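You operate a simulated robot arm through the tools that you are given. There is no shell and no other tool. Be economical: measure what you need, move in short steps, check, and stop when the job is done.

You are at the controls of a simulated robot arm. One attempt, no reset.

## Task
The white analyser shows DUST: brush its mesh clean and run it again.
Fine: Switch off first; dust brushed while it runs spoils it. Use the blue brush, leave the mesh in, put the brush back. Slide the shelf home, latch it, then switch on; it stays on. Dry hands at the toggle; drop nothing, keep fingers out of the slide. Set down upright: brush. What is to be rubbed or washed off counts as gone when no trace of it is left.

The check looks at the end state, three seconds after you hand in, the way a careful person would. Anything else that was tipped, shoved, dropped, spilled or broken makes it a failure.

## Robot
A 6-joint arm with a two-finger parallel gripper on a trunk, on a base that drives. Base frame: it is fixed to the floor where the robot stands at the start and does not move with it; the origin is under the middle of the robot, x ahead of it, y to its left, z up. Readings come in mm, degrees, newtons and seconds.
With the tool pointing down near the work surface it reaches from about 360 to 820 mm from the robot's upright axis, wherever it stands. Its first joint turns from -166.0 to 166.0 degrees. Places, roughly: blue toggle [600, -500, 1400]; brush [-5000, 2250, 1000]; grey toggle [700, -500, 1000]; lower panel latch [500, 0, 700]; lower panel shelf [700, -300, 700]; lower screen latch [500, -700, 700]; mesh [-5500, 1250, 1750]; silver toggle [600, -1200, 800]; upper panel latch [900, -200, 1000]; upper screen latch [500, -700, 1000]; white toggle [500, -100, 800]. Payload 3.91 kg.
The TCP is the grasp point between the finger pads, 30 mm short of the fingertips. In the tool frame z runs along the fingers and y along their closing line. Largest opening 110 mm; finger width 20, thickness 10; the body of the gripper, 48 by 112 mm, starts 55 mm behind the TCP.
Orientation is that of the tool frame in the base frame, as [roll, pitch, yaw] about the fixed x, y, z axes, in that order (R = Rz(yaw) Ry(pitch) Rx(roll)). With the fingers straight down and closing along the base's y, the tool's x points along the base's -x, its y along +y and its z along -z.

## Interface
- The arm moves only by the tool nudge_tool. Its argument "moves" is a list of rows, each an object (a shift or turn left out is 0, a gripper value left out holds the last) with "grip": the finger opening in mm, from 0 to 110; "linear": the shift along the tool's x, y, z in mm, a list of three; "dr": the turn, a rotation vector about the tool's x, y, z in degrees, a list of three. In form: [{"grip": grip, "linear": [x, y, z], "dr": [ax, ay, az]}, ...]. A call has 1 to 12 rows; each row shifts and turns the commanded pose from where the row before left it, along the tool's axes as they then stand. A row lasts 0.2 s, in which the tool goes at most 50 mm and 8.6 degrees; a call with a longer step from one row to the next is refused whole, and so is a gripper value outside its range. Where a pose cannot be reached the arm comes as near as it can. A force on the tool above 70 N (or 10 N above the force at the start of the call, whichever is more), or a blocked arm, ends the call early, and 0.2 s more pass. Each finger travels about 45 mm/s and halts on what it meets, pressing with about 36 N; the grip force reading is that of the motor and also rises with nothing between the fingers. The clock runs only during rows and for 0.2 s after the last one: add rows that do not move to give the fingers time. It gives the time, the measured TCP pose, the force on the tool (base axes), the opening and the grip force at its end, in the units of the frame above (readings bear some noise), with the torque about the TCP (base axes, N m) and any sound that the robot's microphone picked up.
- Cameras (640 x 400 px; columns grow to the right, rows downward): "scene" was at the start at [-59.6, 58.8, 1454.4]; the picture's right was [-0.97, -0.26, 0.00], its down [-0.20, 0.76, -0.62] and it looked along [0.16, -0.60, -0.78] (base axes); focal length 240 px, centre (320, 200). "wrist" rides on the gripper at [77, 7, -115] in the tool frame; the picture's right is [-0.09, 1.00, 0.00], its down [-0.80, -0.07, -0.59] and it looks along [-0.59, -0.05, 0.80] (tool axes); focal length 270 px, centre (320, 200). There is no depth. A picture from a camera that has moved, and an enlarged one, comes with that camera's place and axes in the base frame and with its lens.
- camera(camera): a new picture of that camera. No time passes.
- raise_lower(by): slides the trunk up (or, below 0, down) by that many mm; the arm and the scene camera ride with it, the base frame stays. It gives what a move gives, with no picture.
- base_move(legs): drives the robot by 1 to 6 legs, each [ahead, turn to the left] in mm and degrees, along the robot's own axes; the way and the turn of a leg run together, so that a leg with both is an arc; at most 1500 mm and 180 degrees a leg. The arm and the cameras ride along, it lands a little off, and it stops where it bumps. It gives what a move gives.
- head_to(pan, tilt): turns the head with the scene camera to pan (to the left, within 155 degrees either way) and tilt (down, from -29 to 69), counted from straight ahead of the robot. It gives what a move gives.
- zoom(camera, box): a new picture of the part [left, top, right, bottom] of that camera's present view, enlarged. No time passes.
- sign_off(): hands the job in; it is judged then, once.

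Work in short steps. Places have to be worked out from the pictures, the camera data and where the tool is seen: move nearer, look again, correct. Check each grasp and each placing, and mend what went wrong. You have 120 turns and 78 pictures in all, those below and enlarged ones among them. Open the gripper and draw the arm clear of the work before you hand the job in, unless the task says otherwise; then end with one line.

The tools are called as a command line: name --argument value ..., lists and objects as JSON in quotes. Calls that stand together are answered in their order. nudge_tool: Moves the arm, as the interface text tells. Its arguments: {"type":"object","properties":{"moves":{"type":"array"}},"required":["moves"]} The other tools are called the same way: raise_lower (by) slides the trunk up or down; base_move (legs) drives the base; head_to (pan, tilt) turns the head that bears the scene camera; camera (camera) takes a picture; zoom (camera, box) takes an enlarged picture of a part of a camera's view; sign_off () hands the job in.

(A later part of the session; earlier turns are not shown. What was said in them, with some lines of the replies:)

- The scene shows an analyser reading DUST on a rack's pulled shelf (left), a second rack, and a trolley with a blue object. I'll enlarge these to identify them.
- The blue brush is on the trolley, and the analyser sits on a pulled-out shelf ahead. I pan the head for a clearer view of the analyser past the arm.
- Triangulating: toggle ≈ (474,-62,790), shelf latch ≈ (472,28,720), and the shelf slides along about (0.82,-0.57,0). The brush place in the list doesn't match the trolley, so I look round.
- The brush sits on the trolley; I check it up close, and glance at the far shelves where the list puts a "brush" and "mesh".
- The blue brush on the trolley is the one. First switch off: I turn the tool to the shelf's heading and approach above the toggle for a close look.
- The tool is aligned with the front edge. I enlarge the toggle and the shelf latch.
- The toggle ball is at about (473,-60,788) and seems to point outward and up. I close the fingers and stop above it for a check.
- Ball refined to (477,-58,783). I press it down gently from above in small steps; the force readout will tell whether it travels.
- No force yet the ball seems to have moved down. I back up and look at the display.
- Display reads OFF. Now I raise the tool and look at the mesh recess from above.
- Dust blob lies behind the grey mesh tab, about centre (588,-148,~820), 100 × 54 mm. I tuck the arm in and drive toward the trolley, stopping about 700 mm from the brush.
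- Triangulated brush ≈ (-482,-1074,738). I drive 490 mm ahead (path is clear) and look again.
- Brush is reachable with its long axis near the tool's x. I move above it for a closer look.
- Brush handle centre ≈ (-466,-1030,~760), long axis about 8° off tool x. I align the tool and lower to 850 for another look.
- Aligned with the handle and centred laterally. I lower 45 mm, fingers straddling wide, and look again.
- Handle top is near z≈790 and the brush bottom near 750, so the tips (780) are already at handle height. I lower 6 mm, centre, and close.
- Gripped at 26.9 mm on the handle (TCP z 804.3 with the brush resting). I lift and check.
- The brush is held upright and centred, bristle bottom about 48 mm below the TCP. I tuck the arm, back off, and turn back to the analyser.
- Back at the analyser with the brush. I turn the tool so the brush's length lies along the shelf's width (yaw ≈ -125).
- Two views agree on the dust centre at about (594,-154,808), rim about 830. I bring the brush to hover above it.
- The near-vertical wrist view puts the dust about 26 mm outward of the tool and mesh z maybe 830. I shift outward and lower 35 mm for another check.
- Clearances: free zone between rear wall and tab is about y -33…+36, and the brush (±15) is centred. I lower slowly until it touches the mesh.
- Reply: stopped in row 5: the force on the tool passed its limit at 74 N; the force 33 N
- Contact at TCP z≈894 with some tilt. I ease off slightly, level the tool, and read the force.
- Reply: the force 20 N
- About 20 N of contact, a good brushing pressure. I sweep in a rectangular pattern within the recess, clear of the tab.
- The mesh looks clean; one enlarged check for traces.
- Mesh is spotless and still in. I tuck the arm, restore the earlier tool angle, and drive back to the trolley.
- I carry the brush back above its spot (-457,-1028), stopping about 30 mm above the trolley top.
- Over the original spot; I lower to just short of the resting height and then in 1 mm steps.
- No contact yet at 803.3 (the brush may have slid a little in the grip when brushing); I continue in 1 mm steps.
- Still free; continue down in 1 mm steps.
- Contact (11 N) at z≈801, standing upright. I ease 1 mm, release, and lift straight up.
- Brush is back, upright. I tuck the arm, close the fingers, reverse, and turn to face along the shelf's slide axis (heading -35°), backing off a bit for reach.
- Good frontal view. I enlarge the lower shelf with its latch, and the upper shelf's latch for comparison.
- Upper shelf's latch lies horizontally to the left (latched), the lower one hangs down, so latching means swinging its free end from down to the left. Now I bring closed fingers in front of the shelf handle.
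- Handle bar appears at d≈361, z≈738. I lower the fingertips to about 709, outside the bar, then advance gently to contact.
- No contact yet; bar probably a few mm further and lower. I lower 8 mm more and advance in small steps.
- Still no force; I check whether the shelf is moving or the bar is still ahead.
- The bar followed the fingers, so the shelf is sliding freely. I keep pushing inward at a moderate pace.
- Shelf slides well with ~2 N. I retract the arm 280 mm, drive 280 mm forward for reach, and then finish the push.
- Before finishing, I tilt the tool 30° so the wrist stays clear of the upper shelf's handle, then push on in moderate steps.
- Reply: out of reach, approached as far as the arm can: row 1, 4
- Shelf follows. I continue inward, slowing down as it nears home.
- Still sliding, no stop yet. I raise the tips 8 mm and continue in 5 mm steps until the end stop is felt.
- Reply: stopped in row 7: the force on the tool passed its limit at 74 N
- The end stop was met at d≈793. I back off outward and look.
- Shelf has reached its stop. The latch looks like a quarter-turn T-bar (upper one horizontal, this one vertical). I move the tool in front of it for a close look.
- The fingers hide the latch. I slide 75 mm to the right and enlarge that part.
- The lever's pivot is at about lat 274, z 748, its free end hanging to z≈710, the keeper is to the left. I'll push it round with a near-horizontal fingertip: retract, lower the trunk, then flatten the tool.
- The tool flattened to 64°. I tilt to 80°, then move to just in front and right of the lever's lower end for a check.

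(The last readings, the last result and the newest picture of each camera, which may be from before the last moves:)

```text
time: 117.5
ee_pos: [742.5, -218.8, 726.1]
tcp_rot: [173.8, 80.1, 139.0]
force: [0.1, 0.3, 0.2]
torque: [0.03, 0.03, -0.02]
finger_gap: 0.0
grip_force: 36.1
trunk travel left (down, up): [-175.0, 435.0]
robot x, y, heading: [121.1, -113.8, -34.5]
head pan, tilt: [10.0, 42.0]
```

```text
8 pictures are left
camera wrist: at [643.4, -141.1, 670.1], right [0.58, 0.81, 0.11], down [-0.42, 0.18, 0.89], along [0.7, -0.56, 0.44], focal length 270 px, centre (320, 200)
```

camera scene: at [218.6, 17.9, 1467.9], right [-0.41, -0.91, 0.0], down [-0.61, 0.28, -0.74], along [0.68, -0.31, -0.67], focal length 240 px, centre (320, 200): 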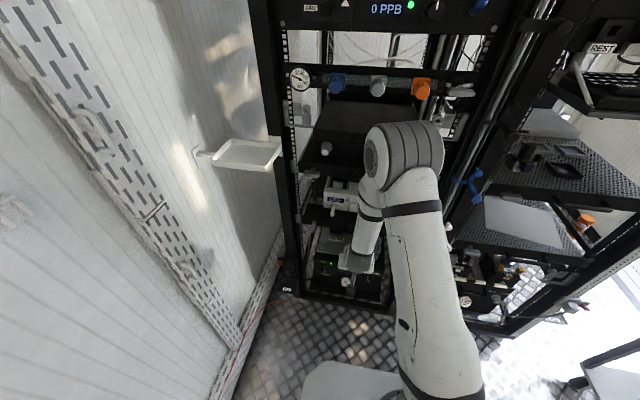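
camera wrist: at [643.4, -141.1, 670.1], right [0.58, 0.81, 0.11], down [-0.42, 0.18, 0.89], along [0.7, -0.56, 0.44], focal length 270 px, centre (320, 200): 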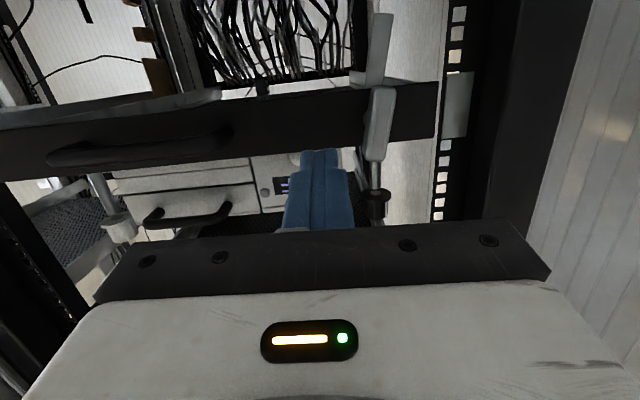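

Two views agree now: lever at d≈817, pivot (lat 288, z 728), lower end z≈690. I move the fingertip to its right side at (lat 268, z 700) and in to d≈826.

nudge_tool --moves '[{"linear": [10, 20, 0]}, {"linear": [0, 0, 25]}, {"linear": [0, 0, 22]}, {"linear": [0, 0, 10]}, {"linear": [0, 0, 6]}, {}]'

zoom --camera "wrist" --box '[250, 40, 450, 240]'

```text
time: 118.9
ee_pos: [804.5, -237.8, 704.8]
tcp_rot: [173.7, 80.0, 139.2]
force: [0.0, -0.4, 0.7]
torque: [-0.01, -0.02, 0.03]
finger_gap: 0.0
grip_force: 36.4
trunk travel left (down, up): [-175.0, 435.0]
robot x, y, heading: [121.9, -110.1, -34.4]
head pan, tilt: [10.0, 42.0]
```

```text
2.00 times, centred on (350, 140) of wrist
camera zoom: at [704.4, -159.6, 649.4], right [0.58, 0.81, 0.11], down [-0.42, 0.18, 0.89], along [0.7, -0.56, 0.44], focal length 541 px, centre (260, 320)
```

zoom: 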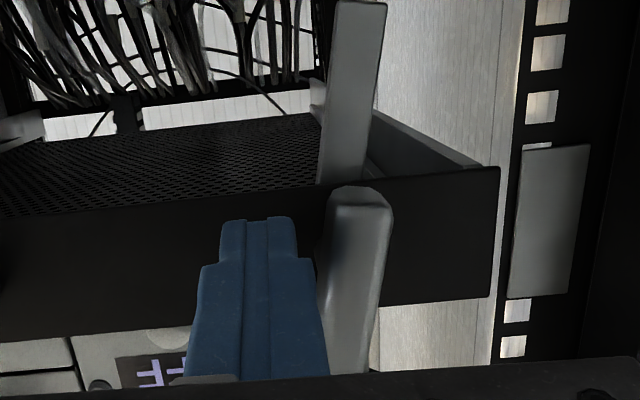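

The fingertip sits just right of the lever's lower end at its depth. I push it left and up along the arc in small steps.

nudge_tool --moves '[{"linear": [1, 6, 0]}, {"linear": [1, 6, 0]}, {"linear": [1, 6, 0]}, {"linear": [0, 6, 0]}, {"linear": [-1, 6, 0]}, {"linear": [-2, 5, 0]}, {"linear": [-4, 5, 0]}, {"linear": [-5, 4, 0]}, {"linear": [-5, 3, 0]}]'

zoom --camera "wrist" --box '[220, 30, 440, 240]'

```text
time: 120.9
ee_pos: [825.6, -201.3, 701.1]
tcp_rot: [178.9, 78.0, 144.1]
force: [-2.3, 1.2, -14.9]
torque: [0.18, 0.18, 0.01]
finger_gap: 0.0
grip_force: 35.5
trunk travel left (down, up): [-175.0, 435.0]
robot x, y, heading: [121.8, -113.8, -34.3]
head pan, tilt: [10.0, 42.0]
stopped in row 9: the force on the tool passed its limit at 78 N (the readings are from after the stop); the commanded pose is now the measured one
```

```text
1.90 times, centred on (330, 135) of wrist
camera zoom: at [724.1, -123.7, 649.6], right [0.59, 0.81, 0.09], down [-0.38, 0.18, 0.91], along [0.72, -0.57, 0.41], focal length 515 px, centre (301, 324)
```

zoom: 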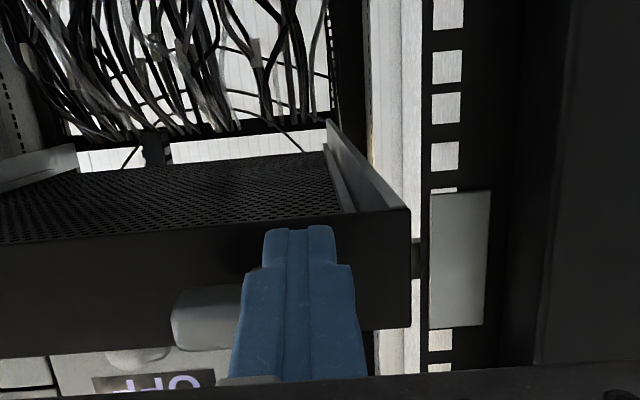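

The lever is horizontal with its tongue across the gap to the upright: latched against the stop. I drop away from under it and withdraw outward.

nudge_tool --moves '[{"linear": [6, -2, 0]}, {"linear": [4, -2, 0]}, {"linear": [0, 0, -30]}, {"linear": [0, 0, -40]}, {"linear": [0, 0, -40]}]'

zoom --camera "wrist" --box '[180, 50, 480, 240]'

```text
time: 122.1
ee_pos: [733.1, -142.5, 717.5]
tcp_rot: [178.0, 78.3, 143.2]
force: [0.0, 0.2, -0.3]
torque: [-0.02, 0.02, -0.02]
finger_gap: 0.0
grip_force: 35.6
trunk travel left (down, up): [-175.0, 435.0]
robot x, y, heading: [124.2, -114.7, -34.3]
head pan, tilt: [10.0, 42.0]
```

```text
2.11 times, centred on (330, 145) of wrist
camera zoom: at [633.0, -63.6, 664.8], right [0.58, 0.81, 0.09], down [-0.39, 0.18, 0.9], along [0.71, -0.56, 0.42], focal length 569 px, centre (299, 316)
```

zoom: 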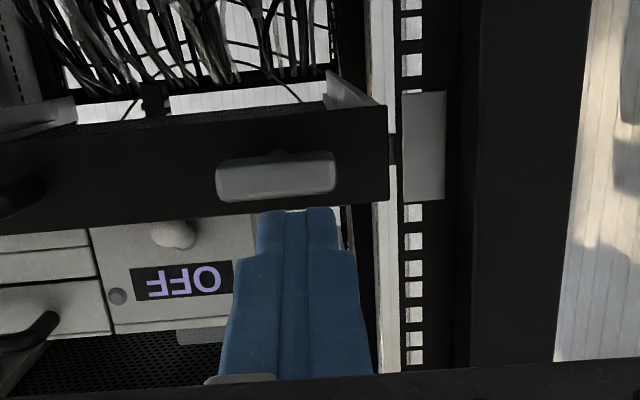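

Latch is done. Next the toggle: its ball is at about d 866, lat 226, z 753. I tilt the tool to 45°, open the fingers to 60 and go to a pre-grasp point up along the approach line.

nudge_tool --moves '[{"dr": [0, 8.3, 0], "grip": 60}, {"dr": [0, 8.3, 0]}, {"dr": [0, 8.3, 0]}, {"dr": [0, 8.3, 0]}, {"linear": [-38.7, -19.5, 2.3]}, {"linear": [-38.7, -19.5, 2.3]}, {"linear": [-38.7, -19.5, 2.3]}, {"linear": [-38.7, -19.5, 2.3]}]'

camera --camera "wrist"

```text
time: 123.9
ee_pos: [782.4, -273.9, 820.2]
tcp_rot: [179.5, 45.4, 144.7]
force: [0.8, -0.2, -0.1]
torque: [-0.03, 0.03, 0.01]
finger_gap: 60.0
grip_force: 0.1
trunk travel left (down, up): [-175.0, 435.0]
robot x, y, heading: [121.6, -113.7, -34.5]
head pan, tilt: [10.0, 42.0]
```

```text
4 pictures are left
camera wrist: at [674.9, -191.4, 845.6], right [0.62, 0.78, 0.07], down [0.07, -0.14, 0.99], along [0.78, -0.61, -0.15], focal length 270 px, centre (320, 200)
```

wrist: 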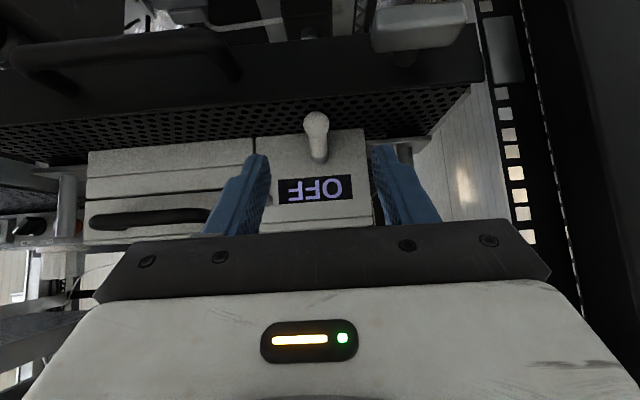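

Both views put the ball at d 865, lat 222, z 752, matching the plan. I advance 80 mm along the tool axis and close on the ball.

nudge_tool --moves '[{"linear": [0, -2, 25]}, {"linear": [0, 0, 25]}, {"linear": [0, 0, 20]}, {"linear": [0, 0, 10]}, {"grip": 10}, {}, {}, {}, {}]'

zoom --camera "wrist" --box '[220, 90, 420, 240]'

```text
time: 125.9
ee_pos: [826.9, -308.5, 768.3]
tcp_rot: [179.2, 45.5, 144.4]
force: [-3.9, -18.6, 35.6]
torque: [-1.17, -0.38, -0.24]
finger_gap: 21.2
grip_force: 44.5
trunk travel left (down, up): [-175.0, 435.0]
robot x, y, heading: [124.8, -110.9, -34.4]
head pan, tilt: [10.0, 42.0]
```

```text
2.67 times, centred on (320, 165) of wrist
camera zoom: at [719.5, -226.3, 793.2], right [0.62, 0.78, 0.07], down [0.06, -0.14, 0.99], along [0.78, -0.61, -0.14], focal length 721 px, centre (320, 293)
```

zoom: 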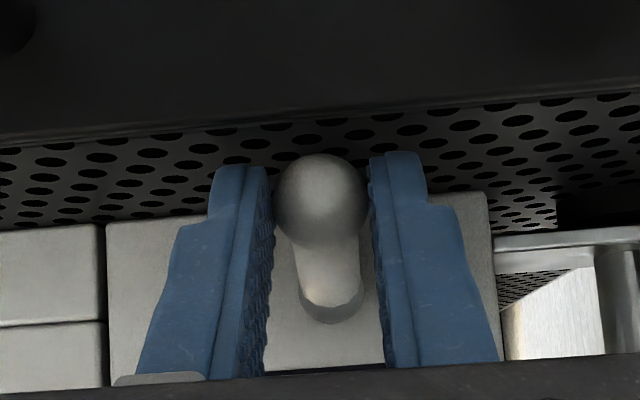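

The ball is between the fingers (gap 21 mm). The tips bear lightly on the shelf floor, so I lift in small steps along the toggle's arc.

nudge_tool --moves '[{"linear": [-3.5, 0, -3.5]}, {"linear": [-2.8, 0, -5]}, {"linear": [-3, 0, -4.5]}, {"linear": [-4, 0, -4]}, {"linear": [-4.5, 0, -3.5]}, {"linear": [-5, 0, -2.8]}, {"linear": [-5, 0, -2.8]}, {}]'

zoom --camera "wrist" --box '[220, 90, 420, 240]'

```text
time: 127.7
ee_pos: [829.3, -308.3, 802.2]
tcp_rot: [179.4, 45.4, 144.7]
force: [0.4, 0.4, 0.5]
torque: [0.01, 0.0, -0.05]
finger_gap: 9.9
grip_force: 0.1
trunk travel left (down, up): [-175.0, 435.0]
robot x, y, heading: [120.9, -115.5, -34.6]
head pan, tilt: [10.0, 42.0]
```

```text
2.67 times, centred on (320, 165) of wrist
camera zoom: at [722.3, -225.4, 827.7], right [0.62, 0.78, 0.07], down [0.07, -0.14, 0.99], along [0.78, -0.61, -0.15], focal length 721 px, centre (320, 293)
```

zoom: 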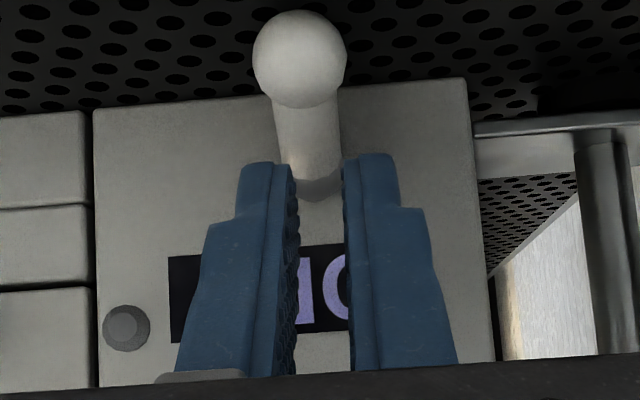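

It slipped off the ball, and the toggle is still down. I retry: reopen, go back with the ball deeper and centred in the pads, close fully, and read the force before lifting.

nudge_tool --moves '[{"grip": 60}, {}, {}, {"linear": [9, -1, 6]}, {"linear": [9, -1, 6]}, {"linear": [8, 0, 6]}, {"grip": 0}, {}, {}, {}, {}]'

```text
time: 130.1
ee_pos: [825.5, -306.5, 770.9]
tcp_rot: [179.5, 45.2, 144.6]
force: [-1.9, -0.8, -0.5]
torque: [0.0, 0.1, -0.03]
finger_gap: 20.8
grip_force: 45.5
trunk travel left (down, up): [-175.0, 435.0]
robot x, y, heading: [123.5, -110.4, -34.2]
head pan, tilt: [10.0, 42.0]
```

Good centred grip with no side forces (gap 20.8). I lift 4 mm along the arc and read the force.

nudge_tool --moves '[{"linear": [-0.7, 0, -2.1]}, {"linear": [-0.7, 0, -2.1]}]'

```text
time: 130.7
ee_pos: [820.8, -304.6, 774.3]
tcp_rot: [179.5, 45.1, 144.8]
force: [-18.5, -16.8, 3.1]
torque: [-1.89, 1.13, -2.46]
finger_gap: 19.1
grip_force: 44.7
trunk travel left (down, up): [-175.0, 435.0]
robot x, y, heading: [121.0, -114.4, -34.5]
head pan, tilt: [10.0, 42.0]
```

The gap shrinks as it lifts: the tips only hold the ball's near half, so the ball is deeper than judged. I reopen and go 14 mm deeper, watching for contact.

nudge_tool --moves '[{"grip": 60}, {}, {}, {"linear": [1.4, 0, 6.2]}, {"linear": [0, 0, 4]}, {"linear": [0, 0, 4]}, {"linear": [0, 0, 3]}, {"linear": [0, 0, 3]}, {}]'

```text
time: 132.7
ee_pos: [830.2, -311.7, 768.2]
tcp_rot: [179.1, 45.9, 144.6]
force: [-11.3, 9.2, 47.9]
torque: [-1.41, 0.62, -0.02]
finger_gap: 59.2
grip_force: 0.1
trunk travel left (down, up): [-175.0, 435.0]
robot x, y, heading: [121.1, -116.2, -34.3]
head pan, tilt: [10.0, 42.0]
```

The tips rest on the shelf floor (z≈740), so the ball must lie further inward (d≈873). I rise 12 mm at d≈861 and close there.

nudge_tool --moves '[{"linear": [-8.5, 0, -8.5]}, {"grip": 0}, {}, {}, {}, {}, {}]'

```text
time: 134.3
ee_pos: [832.5, -313.1, 769.2]
tcp_rot: [179.6, 44.9, 144.8]
force: [-10.4, 6.8, -15.0]
torque: [0.43, 0.59, 0.0]
finger_gap: 21.0
grip_force: 44.8
trunk travel left (down, up): [-175.0, 435.0]
robot x, y, heading: [118.4, -114.7, -34.3]
head pan, tilt: [10.0, 42.0]
```

Now the grip pulls on the tool (−15 N), a better hold. I lift 4 mm and read.

nudge_tool --moves '[{"linear": [-1, 0, -2.1]}, {"linear": [-1, 0, -2.1]}]'

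```text
time: 134.9
ee_pos: [831.4, -312.7, 771.0]
tcp_rot: [179.6, 44.9, 144.7]
force: [-5.3, 4.3, -28.0]
torque: [0.74, 1.09, 0.04]
finger_gap: 21.1
grip_force: 44.5
trunk travel left (down, up): [-175.0, 435.0]
robot x, y, heading: [122.3, -114.1, -34.4]
head pan, tilt: [10.0, 42.0]
```

The hold is firm (gap steady, −28 N): it's working against the toggle's detent. Continue up gently.

nudge_tool --moves '[{"linear": [-1.4, 0, -2.4]}, {"linear": [-1.4, 0, -2.4]}, {"linear": [-1.4, 0, -2.4]}]'

```text
time: 135.7
ee_pos: [831.8, -311.0, 780.0]
tcp_rot: [179.5, 45.0, 144.7]
force: [1.7, -1.8, -25.8]
torque: [0.73, 1.05, -0.01]
finger_gap: 21.1
grip_force: 44.7
trunk travel left (down, up): [-175.0, 435.0]
robot x, y, heading: [125.7, -115.5, -34.4]
head pan, tilt: [10.0, 42.0]
```

Moving up 9 mm with the ball still held. Continue in the same manner, now straight up.

nudge_tool --moves '[{"linear": [-2.1, 0, -2.1]}, {"linear": [-2.1, 0, -2.1]}, {"linear": [-2.1, 0, -2.1]}, {"linear": [-2.3, 0, -1.9]}]'

```text
time: 136.7
ee_pos: [831.3, -310.5, 797.8]
tcp_rot: [179.3, 45.5, 144.6]
force: [-0.1, 0.3, 0.0]
torque: [-0.02, 0.07, 0.02]
finger_gap: 0.0
grip_force: 38.2
trunk travel left (down, up): [-175.0, 435.0]
robot x, y, heading: [119.3, -112.0, -34.3]
head pan, tilt: [10.0, 42.0]
```

The ball was lost near mid-travel, though it had held steadily for the first 11 mm. I reopen and regrip at the same depth, slightly further inward, then will follow the arc in smaller readings.

nudge_tool --moves '[{"grip": 50}, {}, {}, {"linear": [6, -0.5, 7]}, {"linear": [6, -0.5, 7]}, {"linear": [5, 0, 7.5]}, {"grip": 0}, {}, {}, {}, {}]'

```text
time: 139.1
ee_pos: [833.8, -313.3, 768.7]
tcp_rot: [179.4, 45.3, 144.7]
force: [4.3, 2.9, 0.8]
torque: [0.06, -0.05, 0.07]
finger_gap: 21.2
grip_force: 45.1
trunk travel left (down, up): [-175.0, 435.0]
robot x, y, heading: [120.6, -118.1, -34.5]
head pan, tilt: [10.0, 42.0]
```

Clean grip (21.2 mm, no side force). Lift 6 mm along the arc tangent.

nudge_tool --moves '[{"linear": [-0.5, 0, -1.6]}, {"linear": [-0.5, 0, -1.6]}, {"linear": [-0.6, 0, -1.5]}, {"linear": [-0.6, 0, -1.5]}]'

```text
time: 140.1
ee_pos: [830.5, -310.9, 768.8]
tcp_rot: [179.8, 44.8, 144.8]
force: [15.2, -0.5, -21.2]
torque: [0.71, 0.69, 0.16]
finger_gap: 21.0
grip_force: 44.9
trunk travel left (down, up): [-175.0, 435.0]
robot x, y, heading: [124.4, -111.5, -34.2]
head pan, tilt: [10.0, 42.0]
```

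The toggle's resistance is building (−21 N) with no slip. Now straight up in small steps.

nudge_tool --moves '[{"linear": [-1.6, 0, -1.2]}, {"linear": [-1.6, 0, -1.2]}, {"linear": [-1.6, 0, -1.2]}]'

```text
time: 140.9
ee_pos: [830.5, -311.3, 776.2]
tcp_rot: [179.7, 44.9, 144.9]
force: [-8.0, 10.0, -27.5]
torque: [0.86, 1.09, 0.05]
finger_gap: 21.0
grip_force: 45.0
trunk travel left (down, up): [-175.0, 435.0]
robot x, y, heading: [121.7, -115.2, -34.3]
head pan, tilt: [10.0, 42.0]
```

The ball is rising with the hand (z +7, gap steady). I continue up and let the tool rotate along with the stick a little.

nudge_tool --moves '[{"linear": [-1.6, 0, -1.4], "dr": [0, 1.5, 0]}, {"linear": [-1.6, 0, -1.4], "dr": [0, 1.5, 0]}]'

```text
time: 141.5
ee_pos: [831.1, -311.9, 781.2]
tcp_rot: [179.6, 42.0, 144.8]
force: [-2.0, 12.5, -26.8]
torque: [0.94, 0.99, 0.12]
finger_gap: 21.1
grip_force: 45.6
trunk travel left (down, up): [-175.0, 435.0]
robot x, y, heading: [121.9, -114.2, -34.5]
head pan, tilt: [10.0, 42.0]
```

Force is constant, so I must know whether the ball moves or the pads slide; I spend one picture.

zoom --camera "wrist" --box '[220, 90, 420, 240]'

```text
2.67 times, centred on (320, 165) of wrist
camera zoom: at [725.7, -230.6, 814.9], right [0.62, 0.78, 0.06], down [0.12, -0.18, 0.98], along [0.77, -0.6, -0.2], focal length 721 px, centre (320, 293)
```

zoom: 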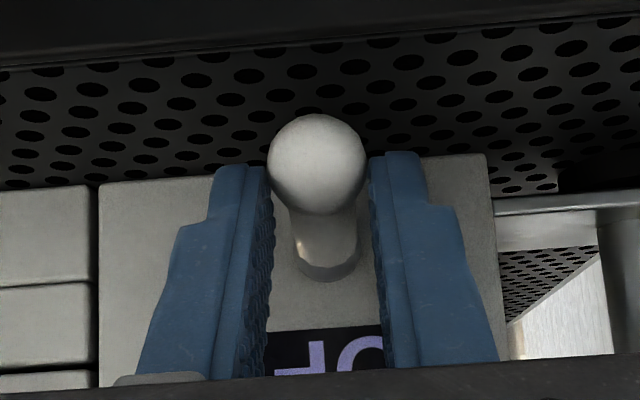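

The stick stays down: friction alone saturates near 27 N. Since the pads also resist the stick's turning, I regrip at a flatter 60° tilt and will rotate the hand with the stick while lifting, so grip torsion helps.

nudge_tool --moves '[{"grip": 50}, {}, {}, {"dr": [0, -6, 0]}, {"dr": [0, -6, 0]}, {"dr": [0, -6, 0]}, {"linear": [8, 0, 0.5]}, {"linear": [7, 0, 0.5]}, {"linear": [5.5, 0, 0.5]}, {}]'

```text
time: 143.7
ee_pos: [824.1, -307.9, 766.0]
tcp_rot: [179.2, 60.1, 144.5]
force: [0.0, 0.0, -0.2]
torque: [-0.01, 0.04, 0.03]
finger_gap: 50.0
grip_force: 0.1
trunk travel left (down, up): [-175.0, 435.0]
robot x, y, heading: [121.0, -113.0, -34.5]
head pan, tilt: [10.0, 42.0]
```

In place at 60°, no contact. A bit deeper and close.

nudge_tool --moves '[{"linear": [0, 0, 4.5]}, {"grip": 0}, {}, {}, {}, {}]'

```text
time: 145.1
ee_pos: [827.4, -310.3, 763.4]
tcp_rot: [179.2, 60.3, 144.5]
force: [6.0, 6.2, 3.2]
torque: [0.04, -0.15, 0.16]
finger_gap: 21.0
grip_force: 44.7
trunk travel left (down, up): [-175.0, 435.0]
robot x, y, heading: [123.6, -116.7, -34.6]
head pan, tilt: [10.0, 42.0]
```

Gripped (21.0 mm). I lift along the arc while turning the hand 3° per step.

nudge_tool --moves '[{"linear": [-1.94, 0, -1.4], "dr": [0, 3, 0]}, {"linear": [-1.9, 0, -1.45], "dr": [0, 3, 0]}, {"linear": [-1.9, 0, -1.35], "dr": [0, 3, 0]}, {"linear": [-1.85, 0, -1.4], "dr": [0, 3, 0]}]'

```text
time: 146.1
ee_pos: [826.6, -308.5, 774.0]
tcp_rot: [179.3, 48.4, 144.7]
force: [17.5, 1.9, 10.6]
torque: [-0.22, -0.71, 0.18]
finger_gap: 20.8
grip_force: 44.8
trunk travel left (down, up): [-175.0, 435.0]
robot x, y, heading: [121.7, -113.2, -34.4]
head pan, tilt: [10.0, 42.0]
```

Now torsion is helping (torque reversed sign) and force is mild. Continue with a bit more lift per step.

nudge_tool --moves '[{"linear": [-2.2, 0, -1.6], "dr": [0, 2, 0]}, {"linear": [-2.2, 0, -1.6], "dr": [0, 2, 0]}, {"linear": [-2.2, 0, -1.7], "dr": [0, 2, 0]}]'

```text
time: 146.9
ee_pos: [827.6, -310.2, 780.9]
tcp_rot: [179.6, 42.1, 144.9]
force: [18.4, 3.3, 6.7]
torque: [0.01, -0.59, 0.13]
finger_gap: 20.9
grip_force: 44.7
trunk travel left (down, up): [-175.0, 435.0]
robot x, y, heading: [123.4, -111.0, -34.5]
head pan, tilt: [10.0, 42.0]
```

Nearly mid-travel with light loads and a steady gap. Continue up, slightly inward.

nudge_tool --moves '[{"linear": [-2.3, 0, -1.4], "dr": [0, 1.5, 0]}, {"linear": [-2.3, 0, -1.4], "dr": [0, 1.5, 0]}, {"linear": [-2.3, 0, -1.4]}]'

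```text
time: 147.7
ee_pos: [828.2, -309.8, 783.3]
tcp_rot: [180.0, 38.7, 144.9]
force: [-0.1, 19.5, -18.7]
torque: [0.93, 0.71, 0.25]
finger_gap: 21.0
grip_force: 45.1
trunk travel left (down, up): [-175.0, 435.0]
robot x, y, heading: [120.4, -116.9, -34.4]
head pan, tilt: [10.0, 42.0]
```

Resistance again (−19 N). I add rotation about the ball to bring the torsion back onto the helping side.

nudge_tool --moves '[{"linear": [-0.8, 0, -0.3], "dr": [0, 2.5, 0]}, {"linear": [-0.8, 0, -0.3], "dr": [0, 2.5, 0]}, {"linear": [-0.8, 0, -0.3], "dr": [0, 2.5, 0]}]'

```text
time: 148.5
ee_pos: [832.2, -312.9, 789.3]
tcp_rot: [179.6, 31.7, 144.9]
force: [13.1, 6.4, -18.9]
torque: [0.64, 0.46, 0.08]
finger_gap: 21.2
grip_force: 44.9
trunk travel left (down, up): [-175.0, 435.0]
robot x, y, heading: [123.1, -114.1, -34.3]
head pan, tilt: [10.0, 42.0]
```

The gap is steady at 21.2 with the hand 20 mm higher, so the ball has risen. Continue up in small steps.

nudge_tool --moves '[{"linear": [-1, 0, -1.7]}, {"linear": [-1, 0, -1.7]}, {"linear": [-1, 0, -1.7]}]'

```text
time: 149.3
ee_pos: [832.0, -312.7, 792.7]
tcp_rot: [179.6, 31.4, 144.9]
force: [9.7, 5.5, -26.5]
torque: [0.8, 0.78, 0.15]
finger_gap: 20.8
grip_force: 44.9
trunk travel left (down, up): [-175.0, 435.0]
robot x, y, heading: [120.7, -114.4, -34.2]
head pan, tilt: [10.0, 42.0]
```

Friction alone again saturates. I'll regrip flatter still (75°), so I can have both the torsion helping and a lifting force through the whole arc. First open, back off slightly and re-tilt.

nudge_tool --moves '[{"grip": 50}, {}, {}, {"linear": [10, 0, -6], "dr": [0, -7.3, 0]}, {"dr": [0, -7.3, 0]}, {"dr": [0, -7.3, 0]}, {"dr": [0, -7.3, 0]}, {"dr": [0, -7.3, 0]}, {"dr": [0, -7.1, 0]}, {}]'

```text
time: 151.5
ee_pos: [819.9, -305.7, 796.6]
tcp_rot: [178.4, 75.5, 143.5]
force: [-0.5, 0.4, 0.1]
torque: [0.01, 0.0, -0.02]
finger_gap: 50.2
grip_force: 0.1
trunk travel left (down, up): [-175.0, 435.0]
robot x, y, heading: [122.6, -113.8, -34.2]
head pan, tilt: [10.0, 42.0]
```

At 75° and clear. I go down to the grip height (z≈760) and close on the ball.

nudge_tool --moves '[{"linear": [13, 1.5, 5]}, {"linear": [12, 0, 6]}, {"linear": [8.6, 0, 5.3]}, {"grip": 0}, {}, {}, {}, {}]'

```text
time: 153.3
ee_pos: [826.9, -308.6, 760.8]
tcp_rot: [178.5, 75.3, 143.6]
force: [-0.6, 0.2, -0.2]
torque: [0.02, -0.02, 0.04]
finger_gap: 0.0
grip_force: 36.2
trunk travel left (down, up): [-175.0, 435.0]
robot x, y, heading: [121.2, -113.1, -34.6]
head pan, tilt: [10.0, 42.0]
```

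The fingers closed to 0 where the ball was, so the toggle must have flipped up. I gently push upward from beneath to confirm it rests against its upper stop.

nudge_tool --moves '[{"linear": [-4, 0, -1]}, {"linear": [-4, 0, -1]}, {}]'

```text
time: 154.1
ee_pos: [828.5, -308.0, 764.2]
tcp_rot: [178.9, 74.9, 143.9]
force: [-5.9, -0.2, -14.2]
torque: [0.17, 0.18, 0.07]
finger_gap: 0.1
grip_force: 36.1
trunk travel left (down, up): [-175.0, 435.0]
robot x, y, heading: [124.1, -113.9, -34.7]
head pan, tilt: [10.0, 42.0]
```

Contact from below at the height expected for the raised toggle. I press up a little more to make sure it's fully thrown.

nudge_tool --moves '[{"linear": [-3, 0, -0.8]}, {"linear": [-3, 0, -0.8]}, {"linear": [-3, 0, -0.8]}, {}]'

```text
time: 155.1
ee_pos: [826.7, -307.8, 766.1]
tcp_rot: [179.9, 74.2, 145.2]
force: [-8.9, 1.2, -48.7]
torque: [0.48, 0.89, -0.51]
finger_gap: 0.0
grip_force: 36.1
trunk travel left (down, up): [-175.0, 435.0]
robot x, y, heading: [122.6, -115.6, -34.5]
head pan, tilt: [10.0, 42.0]
```

Solid stop at 49 N. I drop off it, withdraw straight outward, and check the display with the last picture.

nudge_tool --moves '[{"linear": [8, 0, 2]}, {"linear": [6, 0, 0]}, {"linear": [0, 0, -30]}, {"linear": [0, 0, -40]}, {"linear": [0, 0, -45]}, {"linear": [0, 0, -45]}, {"linear": [0, 0, -30]}, {}]'

camera --camera "wrist"

```text
time: 156.9
ee_pos: [673.5, -201.2, 811.7]
tcp_rot: [178.5, 75.4, 143.5]
force: [-0.8, 1.1, -0.2]
torque: [-0.01, -0.01, 0.03]
finger_gap: 0.0
grip_force: 35.7
trunk travel left (down, up): [-175.0, 435.0]
robot x, y, heading: [118.1, -113.0, -34.6]
head pan, tilt: [10.0, 42.0]
```

```text
0 pictures are left
camera wrist: at [571.7, -121.4, 766.0], right [0.59, 0.8, 0.09], down [-0.35, 0.15, 0.92], along [0.73, -0.58, 0.37], focal length 270 px, centre (320, 200)
```

wrist: 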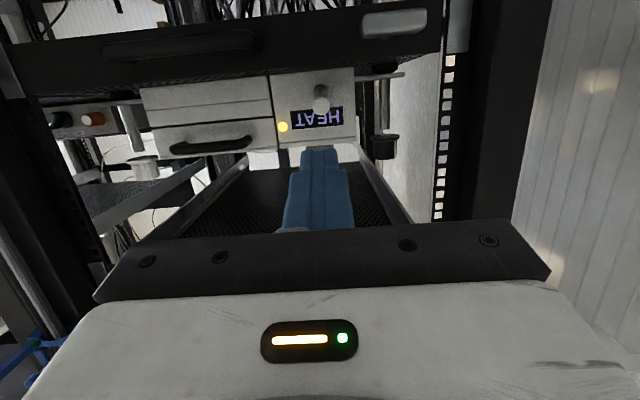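

The display now reads HEAT with an amber lamp: switched on and warming up; the shelf is home and the latch horizontal. I open the gripper, draw the arm further clear and let some time pass.

nudge_tool --moves '[{"linear": [0, 0, -40], "grip": 60}, {"linear": [0, 0, -40], "grip": 110}, {}, {}, {}, {}, {}, {}, {}, {}, {}, {}]'

base_move --legs '[[-200, 0]]'

```text
time: 159.5
ee_pos: [611.7, -158.2, 828.8]
tcp_rot: [178.4, 75.3, 143.6]
force: [0.5, -0.5, -0.3]
torque: [-0.02, 0.01, -0.01]
finger_gap: 110.1
grip_force: 0.0
trunk travel left (down, up): [-175.0, 435.0]
robot x, y, heading: [119.5, -115.2, -34.5]
head pan, tilt: [10.0, 42.0]
```

```text
time: 161.1
ee_pos: [446.1, -43.7, 830.0]
tcp_rot: [178.4, 75.2, 143.6]
force: [0.7, -0.2, -0.3]
torque: [0.0, 0.02, -0.01]
finger_gap: 110.0
grip_force: 0.1
trunk travel left (down, up): [-175.0, 435.0]
robot x, y, heading: [-46.5, -2.0, -34.5]
head pan, tilt: [10.0, 42.0]
```

The gripper is open and the arm clear. I let the warm-up run a little longer before handing in.

nudge_tool --moves '[{}, {}, {}, {}, {}, {}, {}, {}, {}, {}, {}, {}]'

nudge_tool --moves '[{}, {}, {}, {}, {}, {}, {}, {}, {}, {}, {}, {}]'

nudge_tool --moves '[{}, {}, {}, {}, {}, {}, {}, {}, {}, {}, {}, {}]'

nudge_tool --moves '[{}, {}, {}, {}, {}, {}, {}, {}, {}, {}, {}, {}]'

```text
time: 163.7
ee_pos: [446.5, -44.0, 830.1]
tcp_rot: [178.5, 75.3, 143.6]
force: [-0.3, 0.2, -1.5]
torque: [0.03, 0.01, 0.01]
finger_gap: 110.0
grip_force: 0.0
trunk travel left (down, up): [-175.0, 435.0]
robot x, y, heading: [-42.7, -1.1, -34.4]
head pan, tilt: [10.0, 42.0]
```

```text
time: 166.3
ee_pos: [446.2, -44.5, 830.4]
tcp_rot: [178.5, 75.3, 143.6]
force: [-0.1, 0.9, 0.4]
torque: [0.02, 0.01, -0.02]
finger_gap: 110.0
grip_force: 0.0
trunk travel left (down, up): [-175.0, 435.0]
robot x, y, heading: [-41.5, 0.8, -34.3]
head pan, tilt: [10.0, 42.0]
```

```text
time: 168.9
ee_pos: [446.0, -44.6, 830.4]
tcp_rot: [178.5, 75.3, 143.7]
force: [0.0, -0.4, -0.1]
torque: [-0.02, -0.01, 0.01]
finger_gap: 110.2
grip_force: 0.0
trunk travel left (down, up): [-175.0, 435.0]
robot x, y, heading: [-40.4, 1.4, -34.4]
head pan, tilt: [10.0, 42.0]
```

```text
time: 171.5
ee_pos: [447.1, -44.4, 830.6]
tcp_rot: [178.6, 75.4, 143.6]
force: [-0.3, -0.5, 0.1]
torque: [-0.01, -0.02, 0.02]
finger_gap: 110.1
grip_force: 0.0
trunk travel left (down, up): [-175.0, 435.0]
robot x, y, heading: [-46.0, -2.2, -34.6]
head pan, tilt: [10.0, 42.0]
```

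Everything is in its end state, so I hand in.

sign_off

```text
The job is handed in.
```

The analyser's mesh is brushed clean and still in place, the blue brush is back upright on the trolley, the shelf is home and latched, and the analyser is switched on; its display last read HEAT (warming up), and I had no pictures left to see it go further.
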